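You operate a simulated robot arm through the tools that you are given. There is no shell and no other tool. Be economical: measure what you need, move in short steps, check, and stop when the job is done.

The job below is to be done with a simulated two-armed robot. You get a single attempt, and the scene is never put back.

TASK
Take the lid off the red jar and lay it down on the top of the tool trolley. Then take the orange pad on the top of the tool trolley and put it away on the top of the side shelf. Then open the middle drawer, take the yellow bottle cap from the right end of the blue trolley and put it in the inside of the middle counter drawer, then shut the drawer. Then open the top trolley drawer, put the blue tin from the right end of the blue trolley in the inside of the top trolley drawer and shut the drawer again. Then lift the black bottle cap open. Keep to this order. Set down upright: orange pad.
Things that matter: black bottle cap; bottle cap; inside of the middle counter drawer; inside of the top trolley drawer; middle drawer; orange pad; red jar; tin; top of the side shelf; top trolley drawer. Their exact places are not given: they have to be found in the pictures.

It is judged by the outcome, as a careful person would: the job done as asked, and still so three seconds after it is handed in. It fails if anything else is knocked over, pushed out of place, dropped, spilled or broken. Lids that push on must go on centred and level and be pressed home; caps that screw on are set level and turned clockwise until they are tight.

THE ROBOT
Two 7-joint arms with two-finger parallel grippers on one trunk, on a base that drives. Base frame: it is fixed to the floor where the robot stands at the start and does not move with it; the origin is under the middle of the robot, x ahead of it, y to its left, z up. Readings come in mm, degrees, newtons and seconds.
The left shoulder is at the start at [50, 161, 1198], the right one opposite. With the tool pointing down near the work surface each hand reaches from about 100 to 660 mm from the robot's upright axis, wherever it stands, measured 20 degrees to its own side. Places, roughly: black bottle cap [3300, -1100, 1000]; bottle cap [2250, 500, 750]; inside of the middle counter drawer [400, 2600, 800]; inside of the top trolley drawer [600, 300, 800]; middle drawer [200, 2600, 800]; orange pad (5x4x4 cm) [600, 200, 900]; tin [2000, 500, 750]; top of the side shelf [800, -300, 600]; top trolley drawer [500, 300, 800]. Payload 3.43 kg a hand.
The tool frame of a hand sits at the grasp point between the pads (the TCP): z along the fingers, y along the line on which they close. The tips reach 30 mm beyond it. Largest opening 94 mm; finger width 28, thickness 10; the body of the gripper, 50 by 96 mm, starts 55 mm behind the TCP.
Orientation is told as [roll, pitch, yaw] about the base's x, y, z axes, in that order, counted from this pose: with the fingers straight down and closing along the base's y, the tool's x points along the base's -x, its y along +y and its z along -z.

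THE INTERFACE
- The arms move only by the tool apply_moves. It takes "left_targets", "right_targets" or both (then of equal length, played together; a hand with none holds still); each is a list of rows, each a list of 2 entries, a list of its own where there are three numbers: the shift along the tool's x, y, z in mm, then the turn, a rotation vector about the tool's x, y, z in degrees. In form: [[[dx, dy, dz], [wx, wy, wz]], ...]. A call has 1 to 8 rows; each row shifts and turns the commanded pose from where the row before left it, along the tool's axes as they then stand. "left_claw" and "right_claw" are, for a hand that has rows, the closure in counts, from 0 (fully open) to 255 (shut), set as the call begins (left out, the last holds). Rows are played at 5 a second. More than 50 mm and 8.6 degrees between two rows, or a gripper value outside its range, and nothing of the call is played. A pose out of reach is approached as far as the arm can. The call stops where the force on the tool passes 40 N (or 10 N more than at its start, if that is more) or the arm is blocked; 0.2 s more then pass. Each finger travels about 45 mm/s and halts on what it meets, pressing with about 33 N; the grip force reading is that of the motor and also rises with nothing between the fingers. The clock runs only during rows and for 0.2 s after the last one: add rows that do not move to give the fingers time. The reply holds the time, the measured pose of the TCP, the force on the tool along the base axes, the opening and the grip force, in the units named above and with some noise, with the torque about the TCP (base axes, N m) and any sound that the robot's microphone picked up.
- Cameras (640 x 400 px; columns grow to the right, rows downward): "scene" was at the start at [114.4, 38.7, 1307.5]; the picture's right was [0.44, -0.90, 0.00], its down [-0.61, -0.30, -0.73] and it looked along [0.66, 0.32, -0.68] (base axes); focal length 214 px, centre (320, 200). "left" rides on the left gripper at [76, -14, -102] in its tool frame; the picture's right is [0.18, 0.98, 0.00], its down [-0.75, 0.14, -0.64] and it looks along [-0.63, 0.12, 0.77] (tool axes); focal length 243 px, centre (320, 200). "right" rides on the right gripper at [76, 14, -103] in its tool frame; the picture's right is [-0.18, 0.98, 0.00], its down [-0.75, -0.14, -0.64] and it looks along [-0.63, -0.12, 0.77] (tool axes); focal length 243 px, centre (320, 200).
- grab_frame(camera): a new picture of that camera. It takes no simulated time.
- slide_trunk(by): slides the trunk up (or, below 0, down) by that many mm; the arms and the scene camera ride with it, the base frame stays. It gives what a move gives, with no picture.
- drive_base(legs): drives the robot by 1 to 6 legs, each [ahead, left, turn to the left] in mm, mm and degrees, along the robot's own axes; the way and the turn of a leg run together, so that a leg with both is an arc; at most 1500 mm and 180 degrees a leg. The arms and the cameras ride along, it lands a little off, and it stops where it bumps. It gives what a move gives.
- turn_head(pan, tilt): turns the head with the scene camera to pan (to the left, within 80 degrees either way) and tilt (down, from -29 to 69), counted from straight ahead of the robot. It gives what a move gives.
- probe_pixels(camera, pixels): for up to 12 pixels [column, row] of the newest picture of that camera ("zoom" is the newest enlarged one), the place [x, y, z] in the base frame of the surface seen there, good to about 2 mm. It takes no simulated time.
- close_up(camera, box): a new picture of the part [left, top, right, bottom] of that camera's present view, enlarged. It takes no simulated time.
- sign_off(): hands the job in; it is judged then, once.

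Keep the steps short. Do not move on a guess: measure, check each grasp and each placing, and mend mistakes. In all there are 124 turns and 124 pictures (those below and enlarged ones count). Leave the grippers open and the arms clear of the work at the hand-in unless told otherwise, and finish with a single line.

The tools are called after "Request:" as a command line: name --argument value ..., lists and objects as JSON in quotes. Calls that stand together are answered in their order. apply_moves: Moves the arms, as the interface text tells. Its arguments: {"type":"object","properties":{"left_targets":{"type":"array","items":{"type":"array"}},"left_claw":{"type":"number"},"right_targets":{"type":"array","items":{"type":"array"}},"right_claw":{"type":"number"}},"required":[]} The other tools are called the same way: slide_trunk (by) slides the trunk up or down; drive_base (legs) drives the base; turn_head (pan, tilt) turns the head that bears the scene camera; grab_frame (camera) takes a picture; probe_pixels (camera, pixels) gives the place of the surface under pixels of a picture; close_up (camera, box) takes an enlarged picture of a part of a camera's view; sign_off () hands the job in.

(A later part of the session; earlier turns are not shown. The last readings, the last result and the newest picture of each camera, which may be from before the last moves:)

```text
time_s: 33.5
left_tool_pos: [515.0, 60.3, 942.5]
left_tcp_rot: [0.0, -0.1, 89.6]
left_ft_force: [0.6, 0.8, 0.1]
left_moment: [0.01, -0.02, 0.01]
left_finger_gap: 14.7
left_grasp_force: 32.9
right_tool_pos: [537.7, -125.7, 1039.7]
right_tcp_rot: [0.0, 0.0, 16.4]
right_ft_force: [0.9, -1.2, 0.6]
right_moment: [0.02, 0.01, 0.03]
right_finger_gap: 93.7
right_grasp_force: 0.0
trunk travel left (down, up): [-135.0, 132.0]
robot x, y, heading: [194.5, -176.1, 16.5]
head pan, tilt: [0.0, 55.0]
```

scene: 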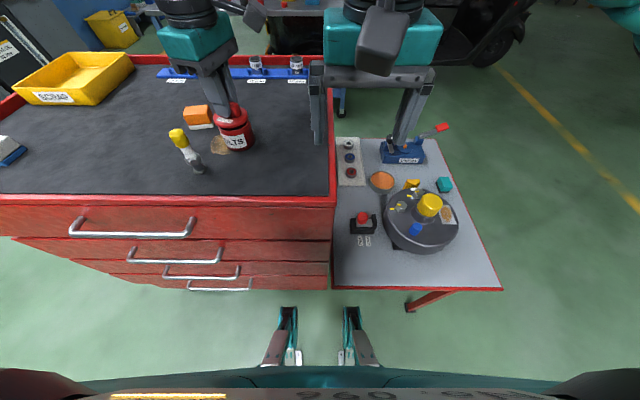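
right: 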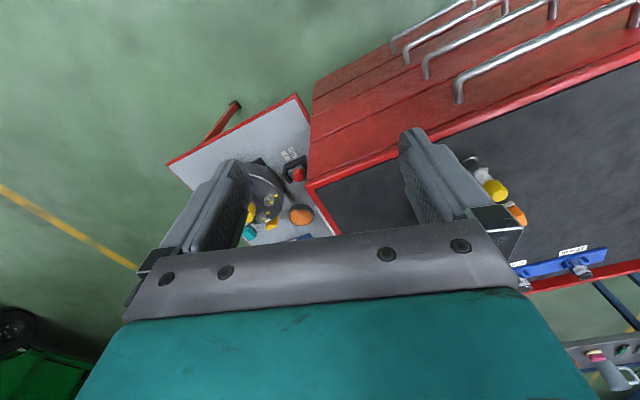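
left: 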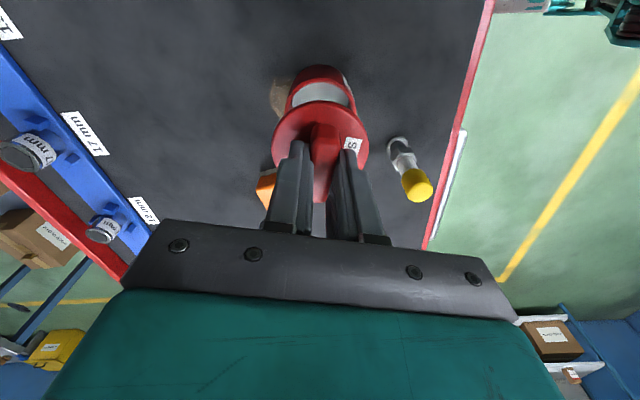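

Request:
apply_moves --left_targets '[[[0, 0, 1.5], [0, 0, 0]], [[0, 0, 0], [0, 0, 0]]]'

Request:
apply_moves --left_targets '[[[0, 0, 1.5], [0, 0, 0]], [[0, 0, 0], [0, 0, 0]]]'

Request:
close_up --camera "scene" --box '[210, 140, 280, 190]'

```text
time_s: 34.0
left_tool_pos: [514.6, 59.9, 942.1]
left_tcp_rot: [-0.1, 0.0, 89.6]
left_ft_force: [-0.2, 1.0, 3.2]
left_moment: [0.05, -0.01, -0.02]
left_finger_gap: 14.9
left_grasp_force: 33.0
right_tool_pos: [536.6, -126.2, 1040.4]
right_tcp_rot: [0.0, 0.0, 16.5]
right_ft_force: [-0.1, -0.3, -0.1]
right_moment: [-0.03, -0.02, 0.02]
right_finger_gap: 94.0
right_grasp_force: 0.1
trunk travel left (down, up): [-135.0, 132.0]
robot x, y, heading: [194.5, -174.6, 16.6]
head pan, tilt: [0.0, 55.0]
```

```text
time_s: 34.6
left_tool_pos: [514.7, 59.2, 942.0]
left_tcp_rot: [-0.3, 0.0, 89.7]
left_ft_force: [-1.8, 4.9, 21.8]
left_moment: [0.14, 0.17, 0.01]
left_finger_gap: 14.5
left_grasp_force: 33.2
right_tool_pos: [536.2, -125.7, 1039.6]
right_tcp_rot: [0.1, 0.0, 16.5]
right_ft_force: [0.4, -0.3, 0.7]
right_moment: [0.0, 0.0, -0.01]
right_finger_gap: 94.2
right_grasp_force: 0.0
trunk travel left (down, up): [-135.0, 132.0]
robot x, y, heading: [193.8, -175.6, 16.4]
head pan, tilt: [0.0, 55.0]
```

```text
8.00 times, centred on (245, 165) of scene
```

zoom: 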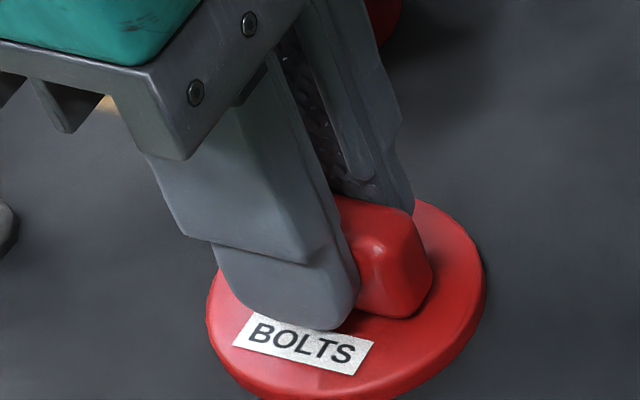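

Contact is made. I'll ease off 1.5 mm and open partially (claw 120), then lift clear.

Request:
apply_moves --left_targets '[[[0, 0, -1.5], [0, 0, 0]]]'

Request:
apply_moves --left_targets '[[[0, 0, 0], [0, 0, 0]], [[0, 0, 0], [0, 0, 0]], [[0, 0, 0], [0, 0, 0]], [[0, 0, -40], [0, 0, 0]], [[0, 0, -40], [0, 0, 0]], [[0, 0, -20], [0, 0, 0]]]' --left_claw 100

Request:
grab_frame --camera "left"

Request:
close_up --camera "scene" --box '[130, 60, 340, 220]'

```text
time_s: 35.0
left_tool_pos: [514.7, 59.8, 941.2]
left_tcp_rot: [-0.2, 0.0, 89.5]
left_ft_force: [3.5, 0.8, 12.5]
left_moment: [0.05, -0.03, 0.01]
left_finger_gap: 15.0
left_grasp_force: 33.3
right_tool_pos: [537.1, -125.6, 1039.7]
right_tcp_rot: [0.0, 0.0, 16.4]
right_ft_force: [-0.2, 0.1, 0.2]
right_moment: [0.0, 0.0, -0.04]
right_finger_gap: 94.0
right_grasp_force: 0.1
trunk travel left (down, up): [-135.0, 132.0]
robot x, y, heading: [189.3, -174.8, 16.5]
head pan, tilt: [0.0, 55.0]
```

```text
time_s: 36.5
left_tool_pos: [513.1, 60.9, 1043.6]
left_tcp_rot: [-0.1, -0.1, 89.6]
left_ft_force: [-0.2, -0.1, -0.2]
left_moment: [-0.01, 0.02, 0.0]
left_finger_gap: 57.3
left_grasp_force: 0.2
right_tool_pos: [538.0, -125.1, 1039.7]
right_tcp_rot: [0.0, 0.0, 16.5]
right_ft_force: [-0.2, 0.9, -0.8]
right_moment: [-0.04, 0.04, 0.01]
right_finger_gap: 94.1
right_grasp_force: 0.1
trunk travel left (down, up): [-135.0, 132.0]
robot x, y, heading: [193.2, -173.6, 16.4]
head pan, tilt: [0.0, 55.0]
```

```text
96 pictures are left
```

left: 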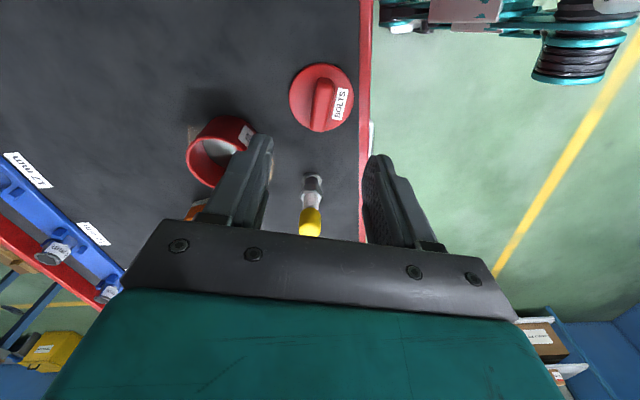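

```text
2.50 times, centred on (235, 140) of scene
```

zoom: 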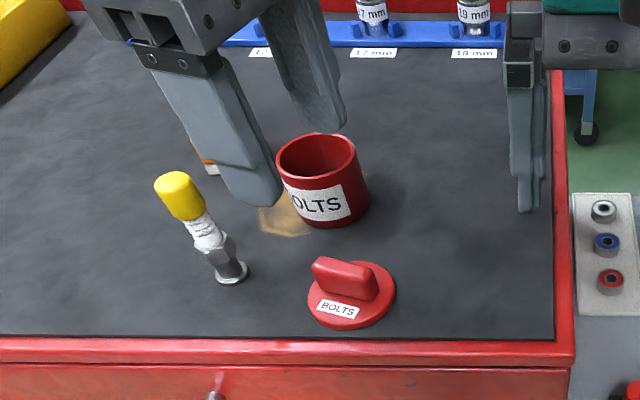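

The lid lies flat on the trolley. Now the pad: I'll raise both hands 60 mm, back off a little and drive left so that the right hand faces the pad.

Request:
apply_moves --left_targets '[[[0, 0, -40], [0, 0, 0]], [[0, 0, -40], [0, 0, 0]]]' --right_targets '[[[0, 0, -40], [0, 0, 0]], [[0, 0, -40], [0, 0, 0]]]'

Request:
drive_base --legs '[[-20, 0, 0], [0, 425, 0]]'

Request:
grab_frame --camera "right"

Request:
grab_frame --camera "scene"

```text
time_s: 37.0
left_tool_pos: [511.8, 61.6, 1124.2]
left_tcp_rot: [-0.3, 0.0, 89.5]
left_ft_force: [-0.5, -0.2, 0.4]
left_moment: [-0.03, -0.03, -0.01]
left_finger_gap: 57.1
left_grasp_force: 0.1
right_tool_pos: [536.4, -124.2, 1122.1]
right_tcp_rot: [0.0, -0.1, 16.4]
right_ft_force: [0.1, 0.3, 0.2]
right_moment: [-0.01, -0.03, 0.04]
right_finger_gap: 93.9
right_grasp_force: 0.0
trunk travel left (down, up): [-135.0, 132.0]
robot x, y, heading: [196.0, -171.7, 16.8]
head pan, tilt: [0.0, 55.0]
```

```text
time_s: 40.1
left_tool_pos: [352.9, 461.7, 1122.4]
left_tcp_rot: [0.0, 0.0, 89.9]
left_ft_force: [0.5, -0.9, 1.0]
left_moment: [0.02, 0.0, -0.01]
left_finger_gap: 57.0
left_grasp_force: 0.1
right_tool_pos: [380.5, 274.4, 1120.8]
right_tcp_rot: [0.1, 0.0, 16.7]
right_ft_force: [-1.3, 0.4, 0.1]
right_moment: [-0.02, -0.01, 0.0]
right_finger_gap: 94.1
right_grasp_force: 0.1
trunk travel left (down, up): [-135.0, 132.0]
robot x, y, heading: [37.5, 224.1, 16.8]
head pan, tilt: [0.0, 55.0]
stopped in leg 2: the robot was blocked; the commanded pose is now the measured one
```

```text
94 pictures are left
```

right: 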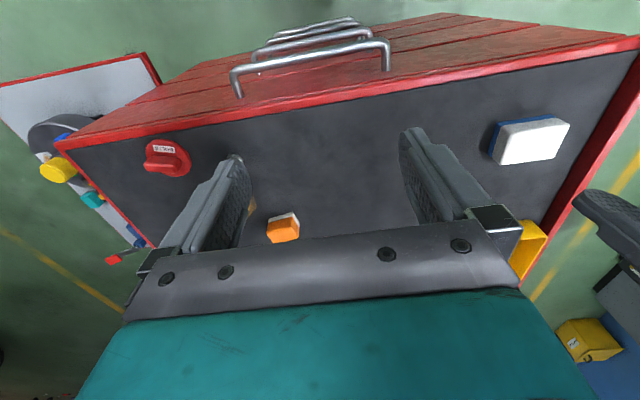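

```text
93 pictures are left
```

scene: 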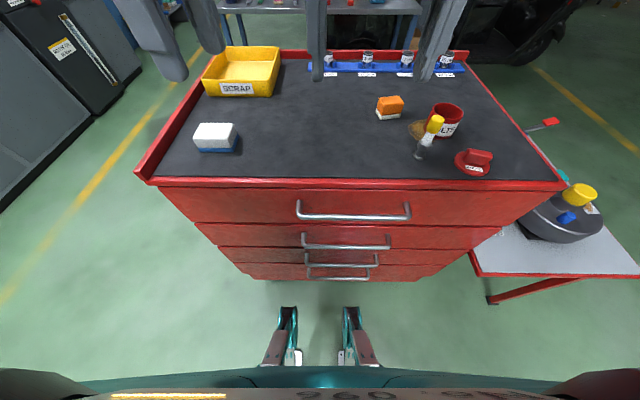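

I'll measure the pad precisely from the right hand camera and scene.

Request:
close_up --camera "scene" --box '[360, 80, 480, 180]'

Request:
drive_base --legs '[[20, 0, 0]]'

```text
4.00 times, centred on (420, 130) of scene
```

zoom: 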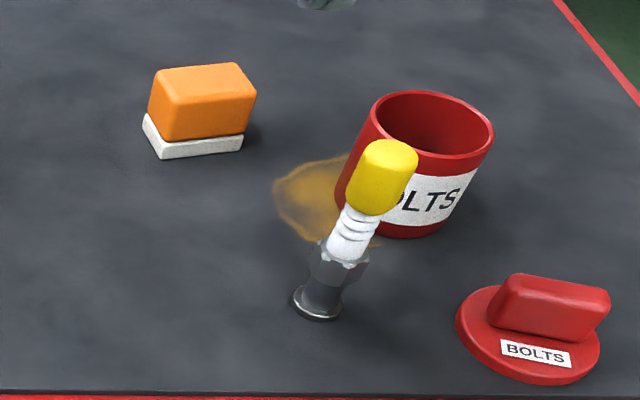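

```text
time_s: 40.8
left_tool_pos: [354.1, 460.5, 1122.2]
left_tcp_rot: [-0.2, 0.0, 89.9]
left_ft_force: [-0.3, 0.2, 0.4]
left_moment: [0.0, 0.0, 0.0]
left_finger_gap: 57.1
left_grasp_force: 0.1
right_tool_pos: [381.0, 274.5, 1120.3]
right_tcp_rot: [0.0, 0.1, 16.7]
right_ft_force: [-0.4, -0.4, 0.6]
right_moment: [-0.01, 0.0, -0.01]
right_finger_gap: 93.7
right_grasp_force: 0.1
trunk travel left (down, up): [-135.0, 132.0]
robot x, y, heading: [38.8, 221.9, 16.9]
head pan, tilt: [0.0, 55.0]
stopped in leg 1: the robot was blocked; the commanded pose is now the measured one
```

Request:
probe_pixels --camera "zoom" --pixels '[[160, 72], [236, 66], [165, 105], [248, 97], [162, 135], [244, 128], [150, 120], [164, 152], [240, 146], [200, 85], [380, 150], [318, 310]]'

```text
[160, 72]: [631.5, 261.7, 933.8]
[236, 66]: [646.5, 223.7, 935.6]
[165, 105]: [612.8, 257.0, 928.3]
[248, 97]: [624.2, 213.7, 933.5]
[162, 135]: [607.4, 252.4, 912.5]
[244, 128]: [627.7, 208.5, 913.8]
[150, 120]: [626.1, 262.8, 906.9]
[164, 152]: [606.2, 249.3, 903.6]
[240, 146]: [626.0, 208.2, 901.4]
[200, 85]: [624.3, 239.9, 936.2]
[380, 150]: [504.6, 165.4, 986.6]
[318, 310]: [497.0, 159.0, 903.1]
```

Pad centre ≈ (632,236), 50 mm wide, turned 25.7°. I'll turn and tilt the right hand 34° forward to extend its reach.

Request:
apply_moves --right_targets '[[[0, 0, 0], [0, 0, -8.5]], [[0, 0, 0], [0, -8.5, 0]], [[0, 0, 0], [0, -8.5, 0]], [[0, 0, 0], [0, -8.5, 0]], [[0, 0, 0], [0, -8.5, 0]]]' --right_claw 0

Request:
apply_moves --right_targets '[[[-11.2, -23.7, 31.3], [0, 0, 0]], [[-11.2, -23.7, 31.3], [0, 0, 0]], [[-11.2, -23.7, 31.3], [0, 0, 0]], [[-11.2, -23.7, 31.3], [0, 0, 0]], [[-11.2, -23.7, 31.3], [0, 0, 0]], [[-11.2, -23.7, 31.3], [0, 0, 0]]]'

Request:
grab_frame --camera "right"

```text
time_s: 42.0
left_tool_pos: [354.0, 460.4, 1122.3]
left_tcp_rot: [-0.1, 0.0, 89.9]
left_ft_force: [-0.8, 0.6, -0.5]
left_moment: [-0.01, -0.01, 0.01]
left_finger_gap: 57.2
left_grasp_force: 0.1
right_tool_pos: [383.0, 274.5, 1120.1]
right_tcp_rot: [0.1, -33.7, 24.6]
right_ft_force: [0.0, -0.7, 0.2]
right_moment: [0.0, 0.0, 0.04]
right_finger_gap: 94.1
right_grasp_force: 0.1
trunk travel left (down, up): [-135.0, 132.0]
robot x, y, heading: [33.9, 224.9, 16.8]
head pan, tilt: [0.0, 55.0]
```

```text
time_s: 43.4
left_tool_pos: [353.6, 460.5, 1122.3]
left_tcp_rot: [-0.2, 0.0, 89.9]
left_ft_force: [0.5, 1.1, 0.0]
left_moment: [0.01, 0.0, -0.03]
left_finger_gap: 57.1
left_grasp_force: 0.1
right_tool_pos: [588.3, 212.7, 1001.6]
right_tcp_rot: [0.0, -34.0, 25.1]
right_ft_force: [-0.2, 0.9, -0.2]
right_moment: [0.04, -0.01, -0.01]
right_finger_gap: 93.8
right_grasp_force: 0.1
trunk travel left (down, up): [-135.0, 132.0]
robot x, y, heading: [39.4, 222.3, 16.7]
head pan, tilt: [0.0, 55.0]
```

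```text
91 pictures are left
```

right: 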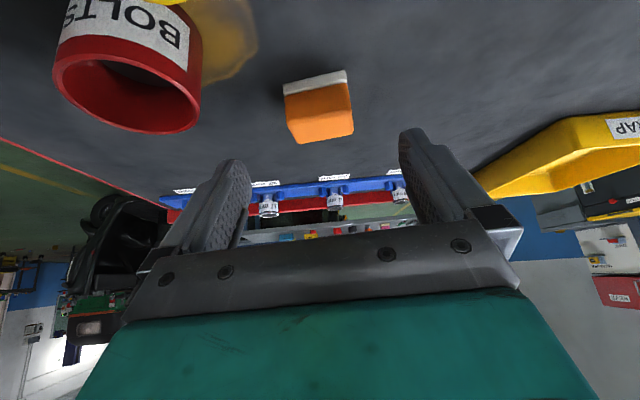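

Reach is fine and the pad sits between the fingers (column 320). I'll advance 78 mm along the fingers.

Request:
apply_moves --right_targets '[[[0, 0, 30], [0, 0, 0]], [[0, 0, 28], [0, 0, 0]], [[0, 0, 20], [0, 0, 0]]]'

Request:
grab_frame --camera "right"

Request:
close_up --camera "scene" --box '[320, 60, 480, 180]'

```text
time_s: 44.2
left_tool_pos: [352.7, 460.2, 1122.1]
left_tcp_rot: [-0.1, 0.0, 89.9]
left_ft_force: [-0.3, -0.4, 0.4]
left_moment: [0.02, 0.03, 0.02]
left_finger_gap: 57.4
left_grasp_force: 0.1
right_tool_pos: [626.7, 233.4, 936.8]
right_tcp_rot: [0.0, -34.0, 25.1]
right_ft_force: [-0.4, -0.2, 0.3]
right_moment: [-0.01, 0.01, 0.0]
right_finger_gap: 93.9
right_grasp_force: 0.0
trunk travel left (down, up): [-135.0, 132.0]
robot x, y, heading: [37.7, 226.0, 17.0]
head pan, tilt: [0.0, 55.0]
```

```text
90 pictures are left
```

right: 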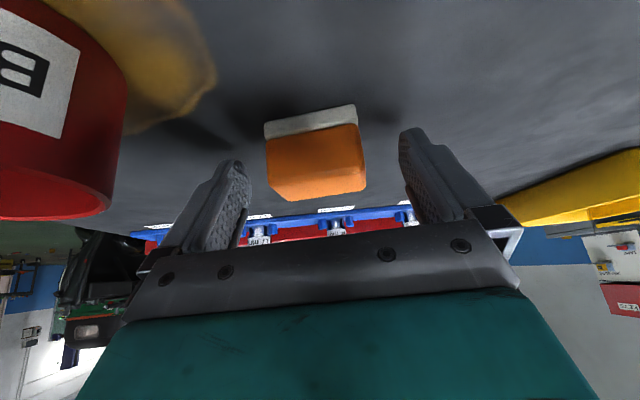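

```text
3.33 times, centred on (400, 120) of scene
```

zoom: 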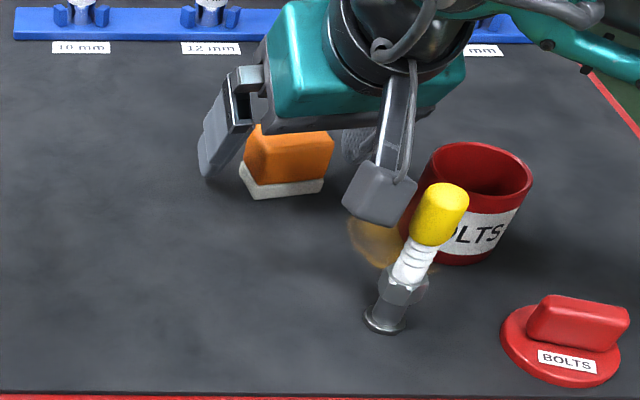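

The camera housing passes near the yellow bottle but is clear. I'll close on the pad, then lift straight up.

Request:
apply_moves --right_targets '[[[0, 0, 0], [0, 0, 0]], [[0, 0, 0], [0, 0, 0]], [[0, 0, 0], [0, 0, 0]], [[0, 0, 0], [0, 0, 0]], [[0, 0, 0], [0, 0, 0]]]' --right_claw 255

Request:
close_up --camera "scene" --box '[320, 60, 480, 180]'

```text
time_s: 45.4
left_tool_pos: [354.1, 460.2, 1122.7]
left_tcp_rot: [-0.1, 0.0, 89.9]
left_ft_force: [0.0, 0.1, 0.2]
left_moment: [0.01, -0.01, 0.02]
left_finger_gap: 57.3
left_grasp_force: 0.2
right_tool_pos: [625.9, 234.0, 938.9]
right_tcp_rot: [-0.1, -33.9, 25.2]
right_ft_force: [0.3, 0.1, -0.3]
right_moment: [-0.03, 0.0, -0.02]
right_finger_gap: 53.3
right_grasp_force: 33.1
trunk travel left (down, up): [-135.0, 132.0]
robot x, y, heading: [38.5, 222.1, 16.8]
head pan, tilt: [0.0, 55.0]
```

```text
3.33 times, centred on (400, 120) of scene
```

zoom: 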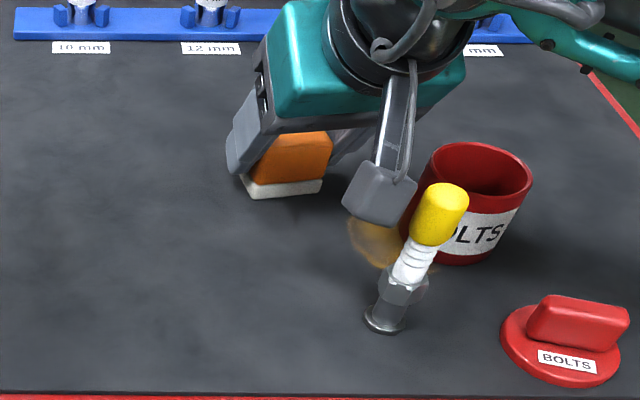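

Gripped (gap 53 mm). Lifting straight up 120 mm, which in tilted tool axes is (−16.8, 0, −24.9) per 30 mm.

Request:
apply_moves --right_targets '[[[-8.4, 0, -12.4], [0, 0, 0]], [[-16.8, 0, -24.9], [0, 0, 0]], [[-16.8, 0, -24.9], [0, 0, 0]], [[-16.8, 0, -24.9], [0, 0, 0]], [[-16.8, 0, -24.9], [0, 0, 0]]]'

Request:
close_up --camera "scene" --box '[320, 30, 480, 180]'

```text
time_s: 46.6
left_tool_pos: [354.1, 460.6, 1122.5]
left_tcp_rot: [-0.1, 0.0, 89.8]
left_ft_force: [0.1, -0.3, 0.2]
left_moment: [0.0, 0.02, 0.01]
left_finger_gap: 57.3
left_grasp_force: 0.1
right_tool_pos: [626.8, 232.0, 1074.2]
right_tcp_rot: [0.0, -33.9, 25.1]
right_ft_force: [0.2, -0.1, -0.7]
right_moment: [-0.03, 0.01, 0.04]
right_finger_gap: 52.8
right_grasp_force: 33.4
trunk travel left (down, up): [-135.0, 132.0]
robot x, y, heading: [37.5, 221.3, 16.7]
head pan, tilt: [0.0, 55.0]
```

```text
2.67 times, centred on (400, 105) of scene
```

zoom: 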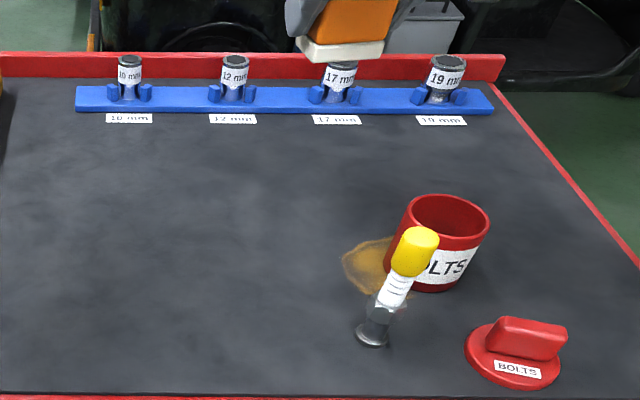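

The pad is held level. I'll back away 80 mm and drive right about 620 mm to face the side shelf, then look.

Request:
drive_base --legs '[[-80, 0, 0], [0, -650, 0]]'

Request:
grab_frame --camera "scene"

```text
time_s: 50.9
left_tool_pos: [466.4, -186.4, 1122.6]
left_tcp_rot: [-0.1, 0.0, 90.1]
left_ft_force: [-0.1, -1.2, -0.1]
left_moment: [-0.01, 0.02, -0.02]
left_finger_gap: 57.3
left_grasp_force: 0.1
right_tool_pos: [741.2, -414.2, 1074.9]
right_tcp_rot: [0.0, -33.9, 25.4]
right_ft_force: [-0.4, 0.3, -0.9]
right_moment: [-0.01, -0.03, 0.01]
right_finger_gap: 52.8
right_grasp_force: 33.0
trunk travel left (down, up): [-135.0, 132.0]
robot x, y, heading: [153.4, -426.1, 16.8]
head pan, tilt: [0.0, 55.0]
```

```text
86 pictures are left
```

scene: 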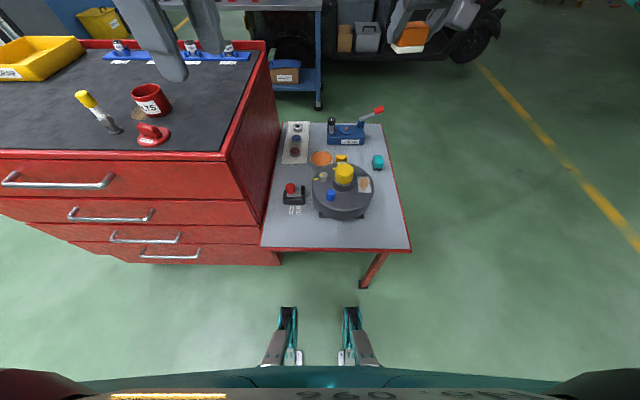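

Request:
probe_pixels --camera "scene" --pixels '[[265, 245], [408, 248], [275, 215], [300, 230], [375, 235], [390, 205], [390, 230], [342, 218], [372, 190], [378, 162], [350, 122], [385, 140]]'

Request:
close_up --camera "scene" --box '[240, 90, 430, 270]'

```text
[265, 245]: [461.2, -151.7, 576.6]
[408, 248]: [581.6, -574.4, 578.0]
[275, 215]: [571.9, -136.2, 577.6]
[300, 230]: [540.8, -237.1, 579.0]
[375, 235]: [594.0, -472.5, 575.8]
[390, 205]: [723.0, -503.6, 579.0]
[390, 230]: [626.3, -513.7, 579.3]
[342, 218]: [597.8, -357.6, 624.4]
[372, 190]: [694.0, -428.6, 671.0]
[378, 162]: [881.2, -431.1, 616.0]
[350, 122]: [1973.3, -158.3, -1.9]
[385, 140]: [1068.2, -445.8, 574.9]
```

```text
2.22 times, centred on (335, 180) of scene
```

zoom: 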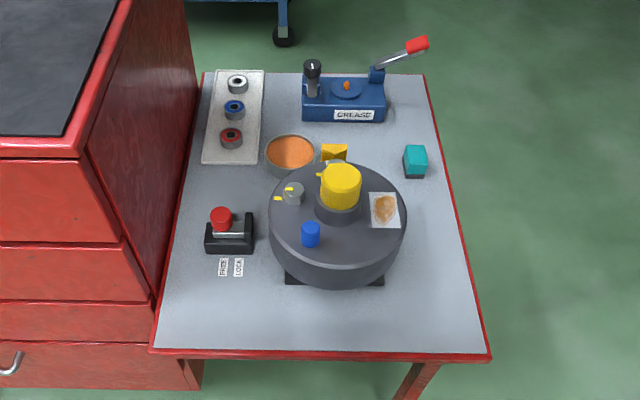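

The shelf's front-right corner is free; I'll set the pad at about (607,−481). First I bring the hand back over that spot, then lower the trunk.

Request:
apply_moves --right_targets '[[[31, -0.8, -21], [0, 0, 0]], [[31, -0.8, -21], [0, 0, 0]], [[31, -0.8, -21], [0, 0, 0]], [[31, -0.8, -21], [0, 0, 0]]]'

Request:
slide_trunk --by -134

Request:
apply_moves --right_targets '[[[22.4, 0, 33.2], [0, 0, 0]], [[22.4, 0, 33.2], [0, 0, 0]], [[22.4, 0, 33.2], [0, 0, 0]], [[22.4, 0, 33.2], [0, 0, 0]], [[22.4, 0, 33.2], [0, 0, 0]], [[22.4, 0, 33.2], [0, 0, 0]]]'

Request:
grab_frame --camera "scene"

```text
time_s: 51.9
left_tool_pos: [466.4, -187.6, 1123.0]
left_tcp_rot: [-0.1, 0.0, 90.1]
left_ft_force: [0.0, 0.1, 0.8]
left_moment: [-0.05, -0.02, 0.01]
left_finger_gap: 57.2
left_grasp_force: 0.0
right_tool_pos: [604.5, -481.5, 1071.7]
right_tcp_rot: [0.0, -33.8, 25.2]
right_ft_force: [-0.5, -0.2, -0.5]
right_moment: [0.03, 0.0, 0.01]
right_finger_gap: 53.2
right_grasp_force: 33.3
trunk travel left (down, up): [-135.0, 132.0]
robot x, y, heading: [149.8, -427.6, 16.9]
head pan, tilt: [0.0, 55.0]
```

```text
time_s: 53.5
left_tool_pos: [467.0, -186.1, 987.1]
left_tcp_rot: [-0.1, 0.1, 90.2]
left_ft_force: [0.0, 0.4, 0.1]
left_moment: [-0.01, -0.01, 0.01]
left_finger_gap: 57.2
left_grasp_force: 0.1
right_tool_pos: [605.6, -480.6, 937.7]
right_tcp_rot: [0.0, -34.0, 25.3]
right_ft_force: [-1.0, 0.0, -0.6]
right_moment: [-0.02, 0.01, -0.02]
right_finger_gap: 53.1
right_grasp_force: 32.8
trunk travel left (down, up): [-1.0, 266.0]
robot x, y, heading: [150.0, -424.6, 17.1]
head pan, tilt: [0.0, 55.0]
```

```text
time_s: 54.9
left_tool_pos: [467.5, -186.3, 988.4]
left_tcp_rot: [-0.1, 0.1, 90.1]
left_ft_force: [0.4, 0.3, -0.2]
left_moment: [0.03, -0.02, 0.0]
left_finger_gap: 57.1
left_grasp_force: 0.1
right_tool_pos: [603.9, -481.2, 695.4]
right_tcp_rot: [0.0, -34.1, 25.4]
right_ft_force: [0.1, 0.0, -1.4]
right_moment: [-0.02, 0.0, -0.03]
right_finger_gap: 53.4
right_grasp_force: 32.9
trunk travel left (down, up): [-1.0, 266.0]
robot x, y, heading: [148.3, -424.6, 17.0]
head pan, tilt: [0.0, 55.0]
```

```text
84 pictures are left
```

scene: 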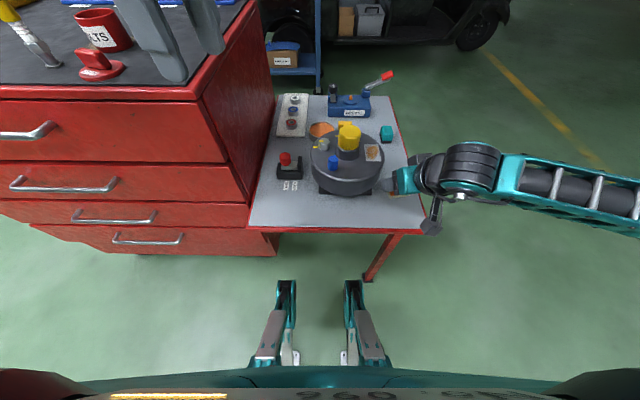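

The arm comes in from the right. I'll look closely at the clearance to the carousel before going further.

Request:
close_up --camera "scene" --box '[320, 110, 460, 240]'

Request:
grab_frame --camera "right"

```text
3.08 times, centred on (390, 175) of scene
```

zoom: 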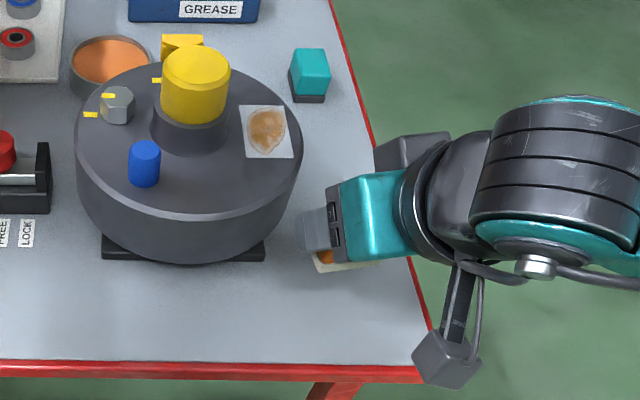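

```text
82 pictures are left
```

right: 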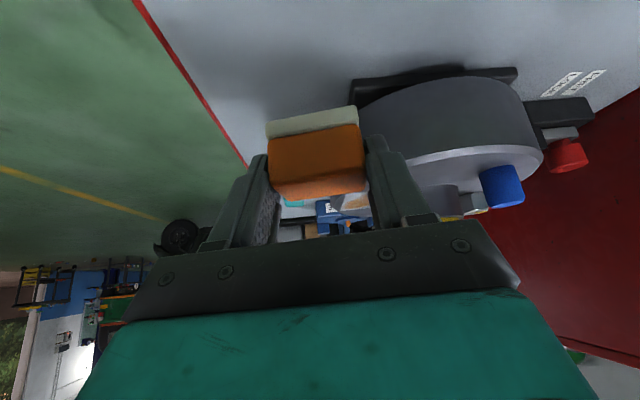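

Request:
probe_pixels --camera "zoom" --pixels '[[298, 185], [280, 210], [240, 235], [262, 252], [345, 262], [420, 300], [300, 300]]'

```text
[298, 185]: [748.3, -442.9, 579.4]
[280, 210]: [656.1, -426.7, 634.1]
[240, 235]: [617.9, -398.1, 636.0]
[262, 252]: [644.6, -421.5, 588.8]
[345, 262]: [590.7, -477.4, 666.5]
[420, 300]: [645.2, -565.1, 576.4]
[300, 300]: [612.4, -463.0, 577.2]
```

Clearance is fine (≈50 mm). I'll shift 8 mm away from the carousel and descend to z≈628, then creep.

Request:
apply_moves --right_targets '[[[16.8, -8, 24.9], [0, 0, 0]], [[16.8, 0, 24.9], [0, 0, 0]], [[4.0, 0, 5.8], [0, 0, 0]]]'

Request:
apply_moves --right_targets '[[[2.8, 0, 4.1], [0, 0, 0]], [[1.1, 0, 1.7], [0, 0, 0]]]'

Request:
apply_moves --right_targets '[[[1.1, 0, 1.7], [0, 0, 0]], [[0.6, 0, 0.8], [0, 0, 0]]]'

```text
time_s: 55.7
left_tool_pos: [467.6, -186.8, 988.4]
left_tcp_rot: [-0.1, 0.1, 90.1]
left_ft_force: [-0.4, 0.0, 0.2]
left_moment: [0.02, 0.0, -0.05]
left_finger_gap: 57.4
left_grasp_force: 0.0
right_tool_pos: [609.3, -488.0, 630.0]
right_tcp_rot: [0.0, -34.0, 25.5]
right_ft_force: [0.6, 0.0, -0.9]
right_moment: [-0.01, 0.03, -0.01]
right_finger_gap: 53.2
right_grasp_force: 32.8
trunk travel left (down, up): [-1.0, 266.0]
robot x, y, heading: [148.0, -425.5, 16.9]
head pan, tilt: [0.0, 55.0]
```

```text
time_s: 56.3
left_tool_pos: [466.5, -186.5, 987.6]
left_tcp_rot: [-0.1, 0.0, 90.1]
left_ft_force: [-0.8, -0.5, -0.3]
left_moment: [0.04, 0.02, 0.02]
left_finger_gap: 57.3
left_grasp_force: 0.1
right_tool_pos: [608.7, -487.8, 623.5]
right_tcp_rot: [0.0, -34.0, 25.3]
right_ft_force: [0.3, 0.4, -1.4]
right_moment: [0.03, -0.01, -0.02]
right_finger_gap: 53.1
right_grasp_force: 33.1
trunk travel left (down, up): [-1.0, 266.0]
robot x, y, heading: [153.3, -426.2, 17.1]
head pan, tilt: [0.0, 55.0]
```

```text
time_s: 56.9
left_tool_pos: [466.4, -186.2, 988.2]
left_tcp_rot: [-0.1, 0.0, 90.1]
left_ft_force: [-0.9, -0.8, -0.1]
left_moment: [0.01, 0.01, 0.0]
left_finger_gap: 57.0
left_grasp_force: 0.1
right_tool_pos: [608.6, -488.9, 620.6]
right_tcp_rot: [-0.1, -33.9, 25.3]
right_ft_force: [0.9, 0.5, -1.0]
right_moment: [0.03, 0.0, 0.02]
right_finger_gap: 53.1
right_grasp_force: 33.2
trunk travel left (down, up): [-1.0, 266.0]
robot x, y, heading: [149.7, -427.3, 17.1]
head pan, tilt: [0.0, 55.0]
```

Request:
apply_moves --right_targets '[[[1.1, 0, 1.7], [0, 0, 0]], [[0, 0, 0], [0, 0, 0]]]'

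Request:
apply_moves --right_targets '[[[0.8, 0, 1.2], [0, 0, 0]], [[0, 0, 0], [0, 0, 0]]]'

Request:
grab_frame --camera "right"

```text
time_s: 57.5
left_tool_pos: [467.5, -185.7, 989.1]
left_tcp_rot: [0.0, 0.2, 90.1]
left_ft_force: [0.4, 0.6, -0.2]
left_moment: [0.01, 0.02, 0.0]
left_finger_gap: 57.1
left_grasp_force: 0.1
right_tool_pos: [608.9, -488.3, 619.1]
right_tcp_rot: [0.0, -33.9, 25.3]
right_ft_force: [0.1, 0.4, -0.5]
right_moment: [-0.01, 0.0, -0.01]
right_finger_gap: 53.0
right_grasp_force: 33.4
trunk travel left (down, up): [-1.0, 266.0]
robot x, y, heading: [147.1, -425.2, 17.0]
head pan, tilt: [0.0, 55.0]
```

```text
time_s: 58.1
left_tool_pos: [466.4, -186.9, 989.5]
left_tcp_rot: [-0.2, 0.1, 90.1]
left_ft_force: [-0.4, 0.0, 0.2]
left_moment: [0.0, -0.03, 0.04]
left_finger_gap: 57.4
left_grasp_force: 0.0
right_tool_pos: [608.8, -489.1, 617.7]
right_tcp_rot: [0.0, -34.1, 25.4]
right_ft_force: [-0.8, -2.2, 8.2]
right_moment: [-0.01, 0.14, -0.03]
right_finger_gap: 53.4
right_grasp_force: 33.2
trunk travel left (down, up): [-1.0, 266.0]
robot x, y, heading: [148.8, -425.1, 16.9]
head pan, tilt: [0.0, 55.0]
```

```text
81 pictures are left
```

right: 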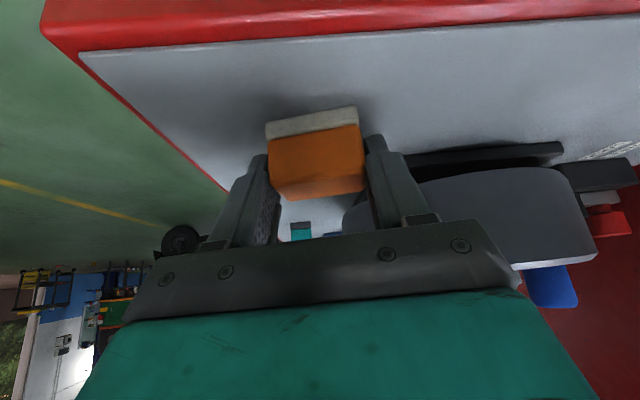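

Contact (8 N). I'll open to about 76 mm and lift straight up.

Request:
apply_moves --right_targets '[[[0, 0, 0], [0, 0, 0]], [[0, 0, 0], [0, 0, 0]], [[-8.4, 0, -12.4], [0, 0, 0]], [[-22.4, 0, -33.2], [0, 0, 0]], [[-22.4, 0, -33.2], [0, 0, 0]], [[-22.4, 0, -33.2], [0, 0, 0]], [[-22.4, 0, -33.2], [0, 0, 0]]]' --right_claw 48

Request:
apply_moves --right_targets '[[[-22.4, 0, -33.2], [0, 0, 0]], [[-22.4, 0, -33.2], [0, 0, 0]], [[-22.4, 0, -33.2], [0, 0, 0]], [[0, 0, 0], [0, 8.5, 0]], [[0, 0, 0], [0, 8.5, 0]], [[0, 0, 0], [0, 8.5, 0]], [[0, 0, 0], [0, 8.5, 0]]]'

Request:
grab_frame --camera "scene"

```text
time_s: 59.7
left_tool_pos: [467.0, -186.3, 988.3]
left_tcp_rot: [0.0, 0.0, 90.0]
left_ft_force: [0.2, 0.2, -0.4]
left_moment: [-0.01, 0.02, 0.03]
left_finger_gap: 57.3
left_grasp_force: 0.0
right_tool_pos: [608.4, -489.1, 794.8]
right_tcp_rot: [0.0, -33.9, 25.4]
right_ft_force: [0.0, 0.5, 0.9]
right_moment: [-0.02, -0.02, -0.01]
right_finger_gap: 76.5
right_grasp_force: 0.1
trunk travel left (down, up): [-1.0, 266.0]
robot x, y, heading: [147.4, -425.6, 17.1]
head pan, tilt: [0.0, 55.0]
```

```text
time_s: 61.3
left_tool_pos: [467.0, -186.4, 988.7]
left_tcp_rot: [-0.1, 0.1, 90.2]
left_ft_force: [-0.4, -0.3, -0.2]
left_moment: [0.01, -0.02, 0.03]
left_finger_gap: 57.1
left_grasp_force: 0.0
right_tool_pos: [609.1, -488.4, 911.5]
right_tcp_rot: [0.1, 0.2, 25.4]
right_ft_force: [0.0, -0.4, 0.2]
right_moment: [-0.02, 0.01, -0.01]
right_finger_gap: 76.5
right_grasp_force: 0.0
trunk travel left (down, up): [-1.0, 266.0]
robot x, y, heading: [150.1, -421.6, 16.8]
head pan, tilt: [0.0, 55.0]
```

```text
80 pictures are left
```

scene: 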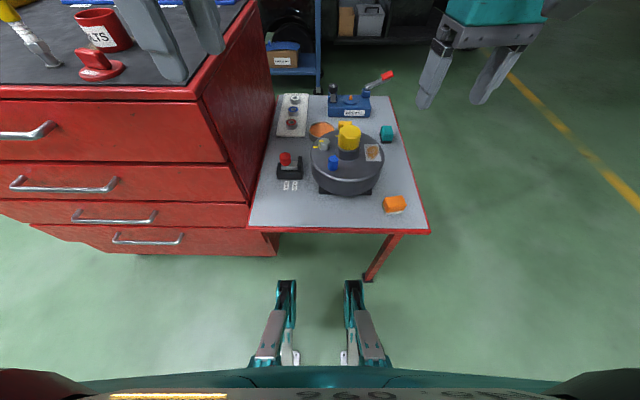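

The pad stands upright on the shelf. Next the counter. I'll back off, turn left to face +y and look.

Request:
drive_base --legs '[[-350, 0, 0], [0, 0, 73]]'

Request:
slide_trunk --by 200

Request:
turn_head --pan 0 --tilt 20

Request:
grab_frame --camera "scene"

```text
time_s: 66.8
left_tool_pos: [-320.9, -155.1, 988.4]
left_tcp_rot: [-0.1, 0.1, 163.0]
left_ft_force: [0.6, -1.0, 0.4]
left_moment: [-0.02, -0.02, -0.04]
left_finger_gap: 57.2
left_grasp_force: 0.2
right_tool_pos: [9.9, -107.3, 912.1]
right_tcp_rot: [0.0, 0.2, 98.2]
right_ft_force: [0.3, -0.3, -0.1]
right_moment: [0.01, 0.01, -0.01]
right_finger_gap: 76.6
right_grasp_force: 0.0
trunk travel left (down, up): [-1.0, 266.0]
robot x, y, heading: [-186.5, -526.7, 89.9]
head pan, tilt: [0.0, 55.0]
```

```text
time_s: 68.9
left_tool_pos: [-321.0, -154.8, 1187.8]
left_tcp_rot: [-0.1, 0.2, 163.0]
left_ft_force: [0.2, 0.5, -0.3]
left_moment: [0.05, 0.02, 0.0]
left_finger_gap: 57.2
left_grasp_force: 0.0
right_tool_pos: [10.1, -107.5, 1113.7]
right_tcp_rot: [-0.1, 0.1, 98.3]
right_ft_force: [-0.6, 0.0, 0.2]
right_moment: [0.02, 0.02, -0.01]
right_finger_gap: 76.3
right_grasp_force: 0.0
trunk travel left (down, up): [-201.0, 66.0]
robot x, y, heading: [-185.1, -528.9, 90.1]
head pan, tilt: [0.0, 55.0]
```

```text
time_s: 69.9
left_tool_pos: [-320.3, -153.3, 1189.8]
left_tcp_rot: [-0.1, 0.0, 163.0]
left_ft_force: [0.9, -0.2, -0.4]
left_moment: [0.0, 0.01, 0.01]
left_finger_gap: 57.1
left_grasp_force: 0.0
right_tool_pos: [9.4, -106.1, 1111.7]
right_tcp_rot: [0.0, 0.1, 98.3]
right_ft_force: [-0.5, -0.4, -0.5]
right_moment: [-0.01, -0.01, 0.01]
right_finger_gap: 76.4
right_grasp_force: 0.0
trunk travel left (down, up): [-201.0, 66.0]
robot x, y, heading: [-186.4, -526.9, 90.1]
head pan, tilt: [0.0, 20.0]
```

```text
79 pictures are left
```

scene: 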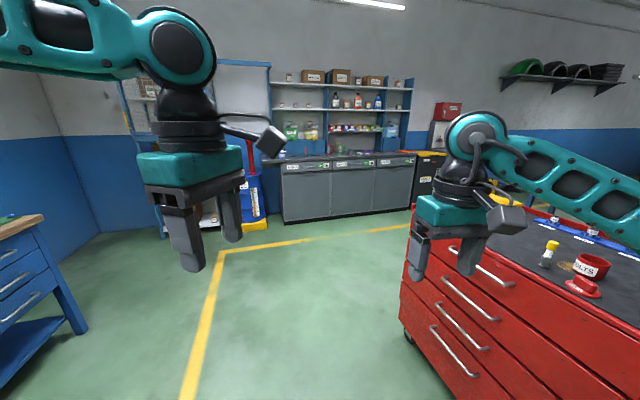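

Request:
close_up --camera "scene" --box '[260, 100, 440, 240]'

Request:
probe_pixels --camera "scene" --pixels '[[306, 167], [353, 163], [396, 160], [306, 200], [353, 190], [285, 222], [412, 205], [430, 220], [350, 153], [60, 290]]'

```text
2.86 times, centred on (350, 170) of scene
```

zoom: 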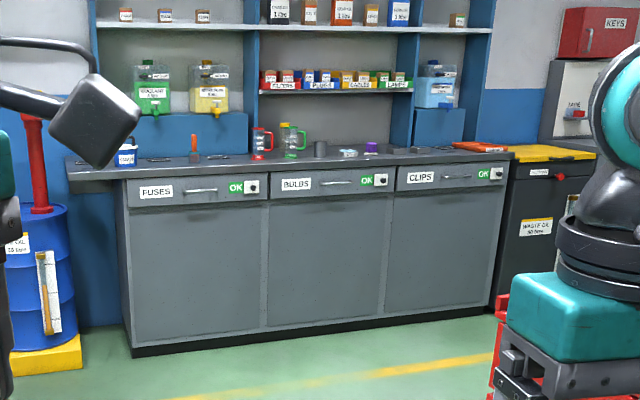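

```text
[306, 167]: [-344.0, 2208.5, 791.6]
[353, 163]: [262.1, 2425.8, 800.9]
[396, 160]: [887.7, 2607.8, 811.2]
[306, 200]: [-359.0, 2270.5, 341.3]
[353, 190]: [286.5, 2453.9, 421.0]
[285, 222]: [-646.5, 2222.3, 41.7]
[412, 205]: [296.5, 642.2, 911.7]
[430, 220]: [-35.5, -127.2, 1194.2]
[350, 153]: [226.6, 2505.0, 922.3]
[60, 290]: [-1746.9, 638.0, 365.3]
```

The middle drawer is labelled BULBS, with a small knob box "OK" beside it. The counter faces about 18° off. I'll drive to a point about 750 mm in front of it.

Request:
drive_base --legs '[[1400, 0, 0], [650, 0, 0], [0, -470, 0], [80, 0, 18]]'

Request:
turn_head --pan -10 --tilt 30

Request:
grab_frame --camera "scene"

```text
time_s: 83.5
left_tool_pos: [50.4, 1904.0, 1188.1]
left_tcp_rot: [-0.1, 0.0, -179.9]
left_ft_force: [-1.2, 0.4, -0.1]
left_moment: [-0.02, 0.01, -0.02]
left_finger_gap: 57.1
left_grasp_force: 0.0
right_tool_pos: [354.4, 2046.3, 1113.4]
right_tcp_rot: [0.0, 0.0, 115.3]
right_ft_force: [0.7, -0.2, -0.4]
right_moment: [-0.04, -0.03, 0.01]
right_finger_gap: 76.1
right_grasp_force: 0.0
trunk travel left (down, up): [-201.0, 66.0]
robot x, y, heading: [286.6, 1587.1, 106.9]
head pan, tilt: [0.0, 20.0]
```

```text
time_s: 84.2
left_tool_pos: [50.8, 1905.3, 1188.8]
left_tcp_rot: [-0.1, 0.0, -179.9]
left_ft_force: [0.0, -0.7, 0.2]
left_moment: [-0.02, -0.01, 0.0]
left_finger_gap: 57.0
left_grasp_force: 0.2
right_tool_pos: [353.8, 2046.7, 1112.4]
right_tcp_rot: [-0.1, 0.0, 115.2]
right_ft_force: [-0.3, 0.5, 0.0]
right_moment: [-0.01, -0.03, 0.01]
right_finger_gap: 76.3
right_grasp_force: 0.2
trunk travel left (down, up): [-201.0, 66.0]
robot x, y, heading: [291.2, 1588.0, 106.9]
head pan, tilt: [-10.0, 30.0]
```

```text
77 pictures are left
```

scene: 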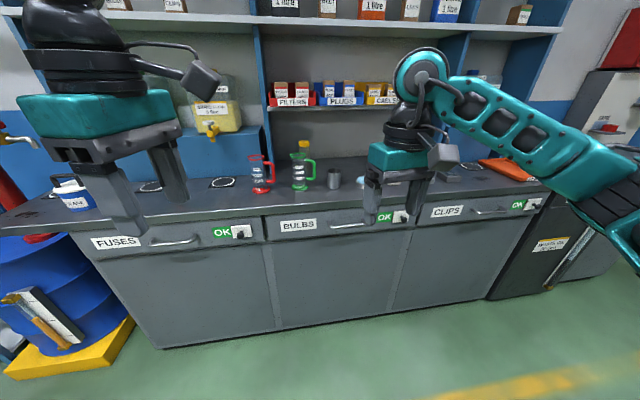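

Request:
close_up --camera "scene" --box '[250, 190, 450, 290]'

Request:
probe_pixels --camera "scene" --pixels '[[332, 226], [347, 225], [362, 223], [347, 232], [297, 226], [401, 217], [385, 217], [320, 210], [320, 200], [150, 244], [270, 240], [412, 224]]'

```text
3.20 times, centred on (350, 240) of scene
```

zoom: 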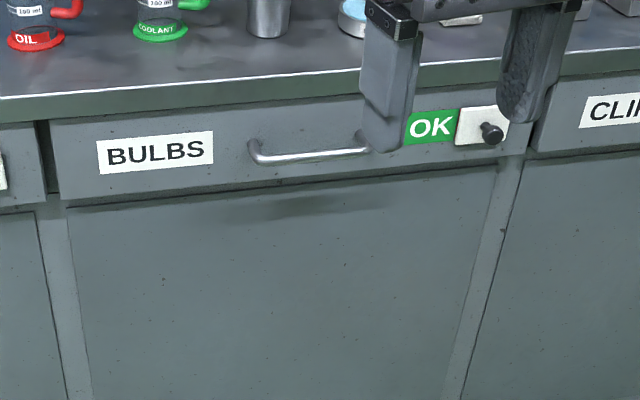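

```text
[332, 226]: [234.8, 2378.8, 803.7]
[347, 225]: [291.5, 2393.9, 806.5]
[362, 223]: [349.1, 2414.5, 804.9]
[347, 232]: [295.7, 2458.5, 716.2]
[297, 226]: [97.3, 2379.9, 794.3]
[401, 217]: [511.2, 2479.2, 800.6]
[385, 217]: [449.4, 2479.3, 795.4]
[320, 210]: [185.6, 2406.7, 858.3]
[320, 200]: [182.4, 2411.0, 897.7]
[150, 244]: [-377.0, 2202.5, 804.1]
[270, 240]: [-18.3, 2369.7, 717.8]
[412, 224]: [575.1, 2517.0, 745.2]
```

The handle bar runs from (235,2379) to (349,2414) at z≈805, standing ~37 mm off the face. I'll turn the right hand so its fingers close across the bar, leaning forward 60°.

Request:
apply_moves --right_targets '[[[0, 0, 0], [0, 0, -8.4]], [[0, 0, 0], [0, 0, -8.4]], [[0, 0, 0], [0, 0, -8.4]], [[0, 0, 0], [0, 0, -8.4]], [[0, 0, 0], [0, 0, -8.4]], [[0, 0, 0], [0, 0, -8.4]], [[0, 0, 0], [0, 0, -8.4]], [[0, 0, 0], [0, 0, -8.4]]]'

Request:
apply_moves --right_targets '[[[0, 0, 0], [0, 0, -8.4]], [[0, 0, 0], [0, 0, -6.5]], [[0, 0, 0], [8.5, 0, 0]], [[0, 0, 0], [8.5, 0, 0]], [[0, 0, 0], [8.5, 0, 0]], [[0, 0, 0], [8.5, 0, 0]], [[0, 0, 0], [8.5, 0, 0]], [[0, 0, 0], [8.5, 0, 0]]]'

Request:
apply_moves --right_targets '[[[0, 0, 0], [8.5, 0, 0]], [[0, 0, 0], [0, 0, 0]]]'

Request:
grab_frame --camera "scene"

```text
time_s: 86.0
left_tool_pos: [51.3, 1904.5, 1188.5]
left_tcp_rot: [-0.2, 0.0, -179.9]
left_ft_force: [0.1, -0.5, -0.4]
left_moment: [0.01, 0.03, -0.02]
left_finger_gap: 57.1
left_grasp_force: 0.1
right_tool_pos: [322.9, 1963.1, 1112.3]
right_tcp_rot: [0.0, 0.0, -177.5]
right_ft_force: [0.4, 0.3, 0.7]
right_moment: [-0.01, 0.03, -0.01]
right_finger_gap: 76.3
right_grasp_force: 0.0
right hand out of reach, approached as far as the arm can: row 6, 7, 8
trunk travel left (down, up): [-201.0, 66.0]
robot x, y, heading: [287.5, 1589.7, 107.2]
head pan, tilt: [-10.0, 30.0]
```

```text
time_s: 87.8
left_tool_pos: [51.6, 1904.1, 1188.7]
left_tcp_rot: [-0.1, 0.0, -179.9]
left_ft_force: [-0.5, 0.6, 0.8]
left_moment: [0.03, 0.01, 0.02]
left_finger_gap: 57.2
left_grasp_force: 0.0
right_tool_pos: [259.2, 1932.5, 1137.8]
right_tcp_rot: [-51.0, 0.0, -162.7]
right_ft_force: [0.8, -0.1, 0.5]
right_moment: [0.02, 0.0, 0.02]
right_finger_gap: 76.5
right_grasp_force: 0.1
right hand out of reach, approached as far as the arm can: row 1, 2, 6, 7, 8
trunk travel left (down, up): [-201.0, 66.0]
robot x, y, heading: [285.3, 1590.3, 107.2]
head pan, tilt: [-10.0, 30.0]
```

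```text
time_s: 88.5
left_tool_pos: [51.4, 1905.0, 1188.4]
left_tcp_rot: [0.0, -0.1, -179.8]
left_ft_force: [-0.4, -0.2, -0.1]
left_moment: [-0.04, 0.02, -0.03]
left_finger_gap: 57.0
left_grasp_force: 0.0
right_tool_pos: [245.7, 1938.4, 1142.8]
right_tcp_rot: [-59.5, 0.1, -162.8]
right_ft_force: [-0.3, -0.5, 0.1]
right_moment: [0.01, 0.0, 0.02]
right_finger_gap: 76.4
right_grasp_force: 0.0
right hand out of reach, approached as far as the arm can: row 1
trunk travel left (down, up): [-201.0, 66.0]
robot x, y, heading: [290.2, 1587.1, 106.7]
head pan, tilt: [-10.0, 30.0]
```

```text
75 pictures are left
```

scene: 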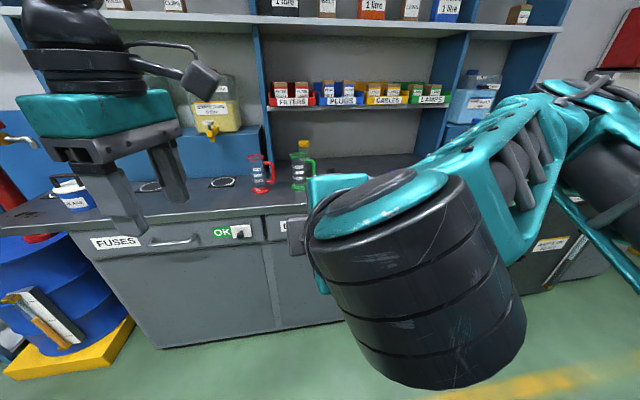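

This works but the reach is short, so the base will do the approach. I'll pull the left hand back, lower the trunk, and check the right hand's picture.

Request:
apply_moves --left_targets '[[[10, 32, 0], [0, 0, 0]], [[10, 32, 0], [0, 0, 0]], [[10, 32, 0], [0, 0, 0]]]'

Request:
slide_trunk --by -195

Request:
grab_frame --camera "right"

Request:
grab_frame --camera "scene"

```text
time_s: 89.2
left_tool_pos: [82.2, 1806.9, 1187.9]
left_tcp_rot: [-0.2, 0.0, -179.9]
left_ft_force: [0.6, -0.3, -0.3]
left_moment: [0.02, -0.03, 0.01]
left_finger_gap: 57.3
left_grasp_force: 0.0
right_tool_pos: [244.2, 1938.4, 1143.4]
right_tcp_rot: [-59.4, 0.0, -162.6]
right_ft_force: [-0.3, -0.4, 0.1]
right_moment: [-0.01, 0.01, -0.03]
right_finger_gap: 76.3
right_grasp_force: 0.1
trunk travel left (down, up): [-201.0, 66.0]
robot x, y, heading: [291.5, 1591.6, 106.8]
head pan, tilt: [-10.0, 30.0]
```

```text
time_s: 91.4
left_tool_pos: [81.4, 1809.0, 992.1]
left_tcp_rot: [-0.2, 0.0, -179.9]
left_ft_force: [-0.3, 0.3, -0.6]
left_moment: [0.02, -0.03, 0.03]
left_finger_gap: 57.2
left_grasp_force: 0.2
right_tool_pos: [244.3, 1938.7, 947.9]
right_tcp_rot: [-59.4, 0.0, -162.6]
right_ft_force: [0.7, -0.7, 0.1]
right_moment: [0.0, 0.02, 0.03]
right_finger_gap: 76.2
right_grasp_force: 0.0
trunk travel left (down, up): [-6.0, 261.0]
robot x, y, heading: [291.7, 1584.7, 107.1]
head pan, tilt: [-10.0, 30.0]
```

```text
74 pictures are left
```

right: 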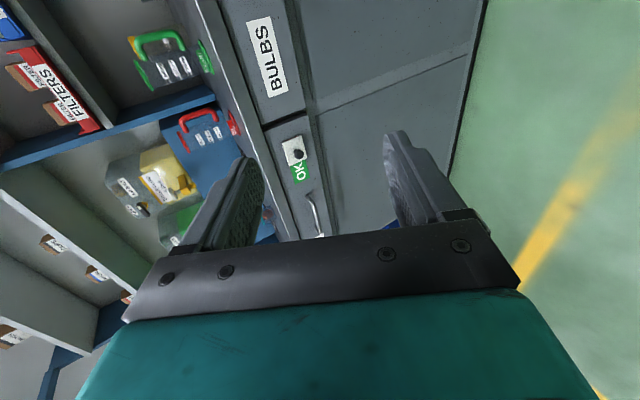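

```text
73 pictures are left
```

scene: 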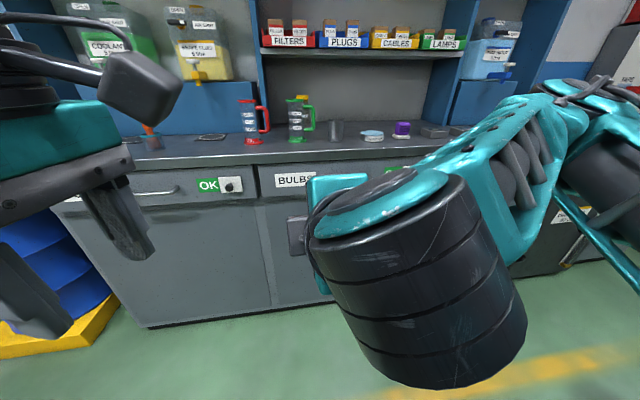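

I'll close the fingers to ~40 mm, lean two more steps, and lower the hand to handle height while the base is still away.

Request:
apply_moves --right_targets '[[[0, 29.3, 17.2], [0, 0, 0]], [[0, 29.3, 17.2], [0, 0, 0]], [[0, 29.3, 17.2], [0, 0, 0]], [[0, 29.3, 17.2], [0, 0, 0]], [[0, 0, 0], [8.5, 0, 0]], [[0, 0, 0], [8.5, 0, 0]]]' --right_claw 147

```text
time_s: 92.8
left_tool_pos: [81.0, 1808.9, 991.9]
left_tcp_rot: [-0.2, 0.0, -180.0]
left_ft_force: [0.4, -0.3, -0.3]
left_moment: [0.0, -0.01, -0.01]
left_finger_gap: 57.2
left_grasp_force: 0.1
right_tool_pos: [234.1, 1942.0, 813.5]
right_tcp_rot: [-76.5, 0.0, -162.6]
right_ft_force: [0.3, 0.4, -0.7]
right_moment: [0.02, 0.0, -0.02]
right_finger_gap: 39.8
right_grasp_force: 0.0
right hand out of reach, approached as far as the arm can: row 1, 2
trunk travel left (down, up): [-6.0, 261.0]
robot x, y, heading: [290.4, 1586.5, 106.9]
head pan, tilt: [-10.0, 30.0]
```

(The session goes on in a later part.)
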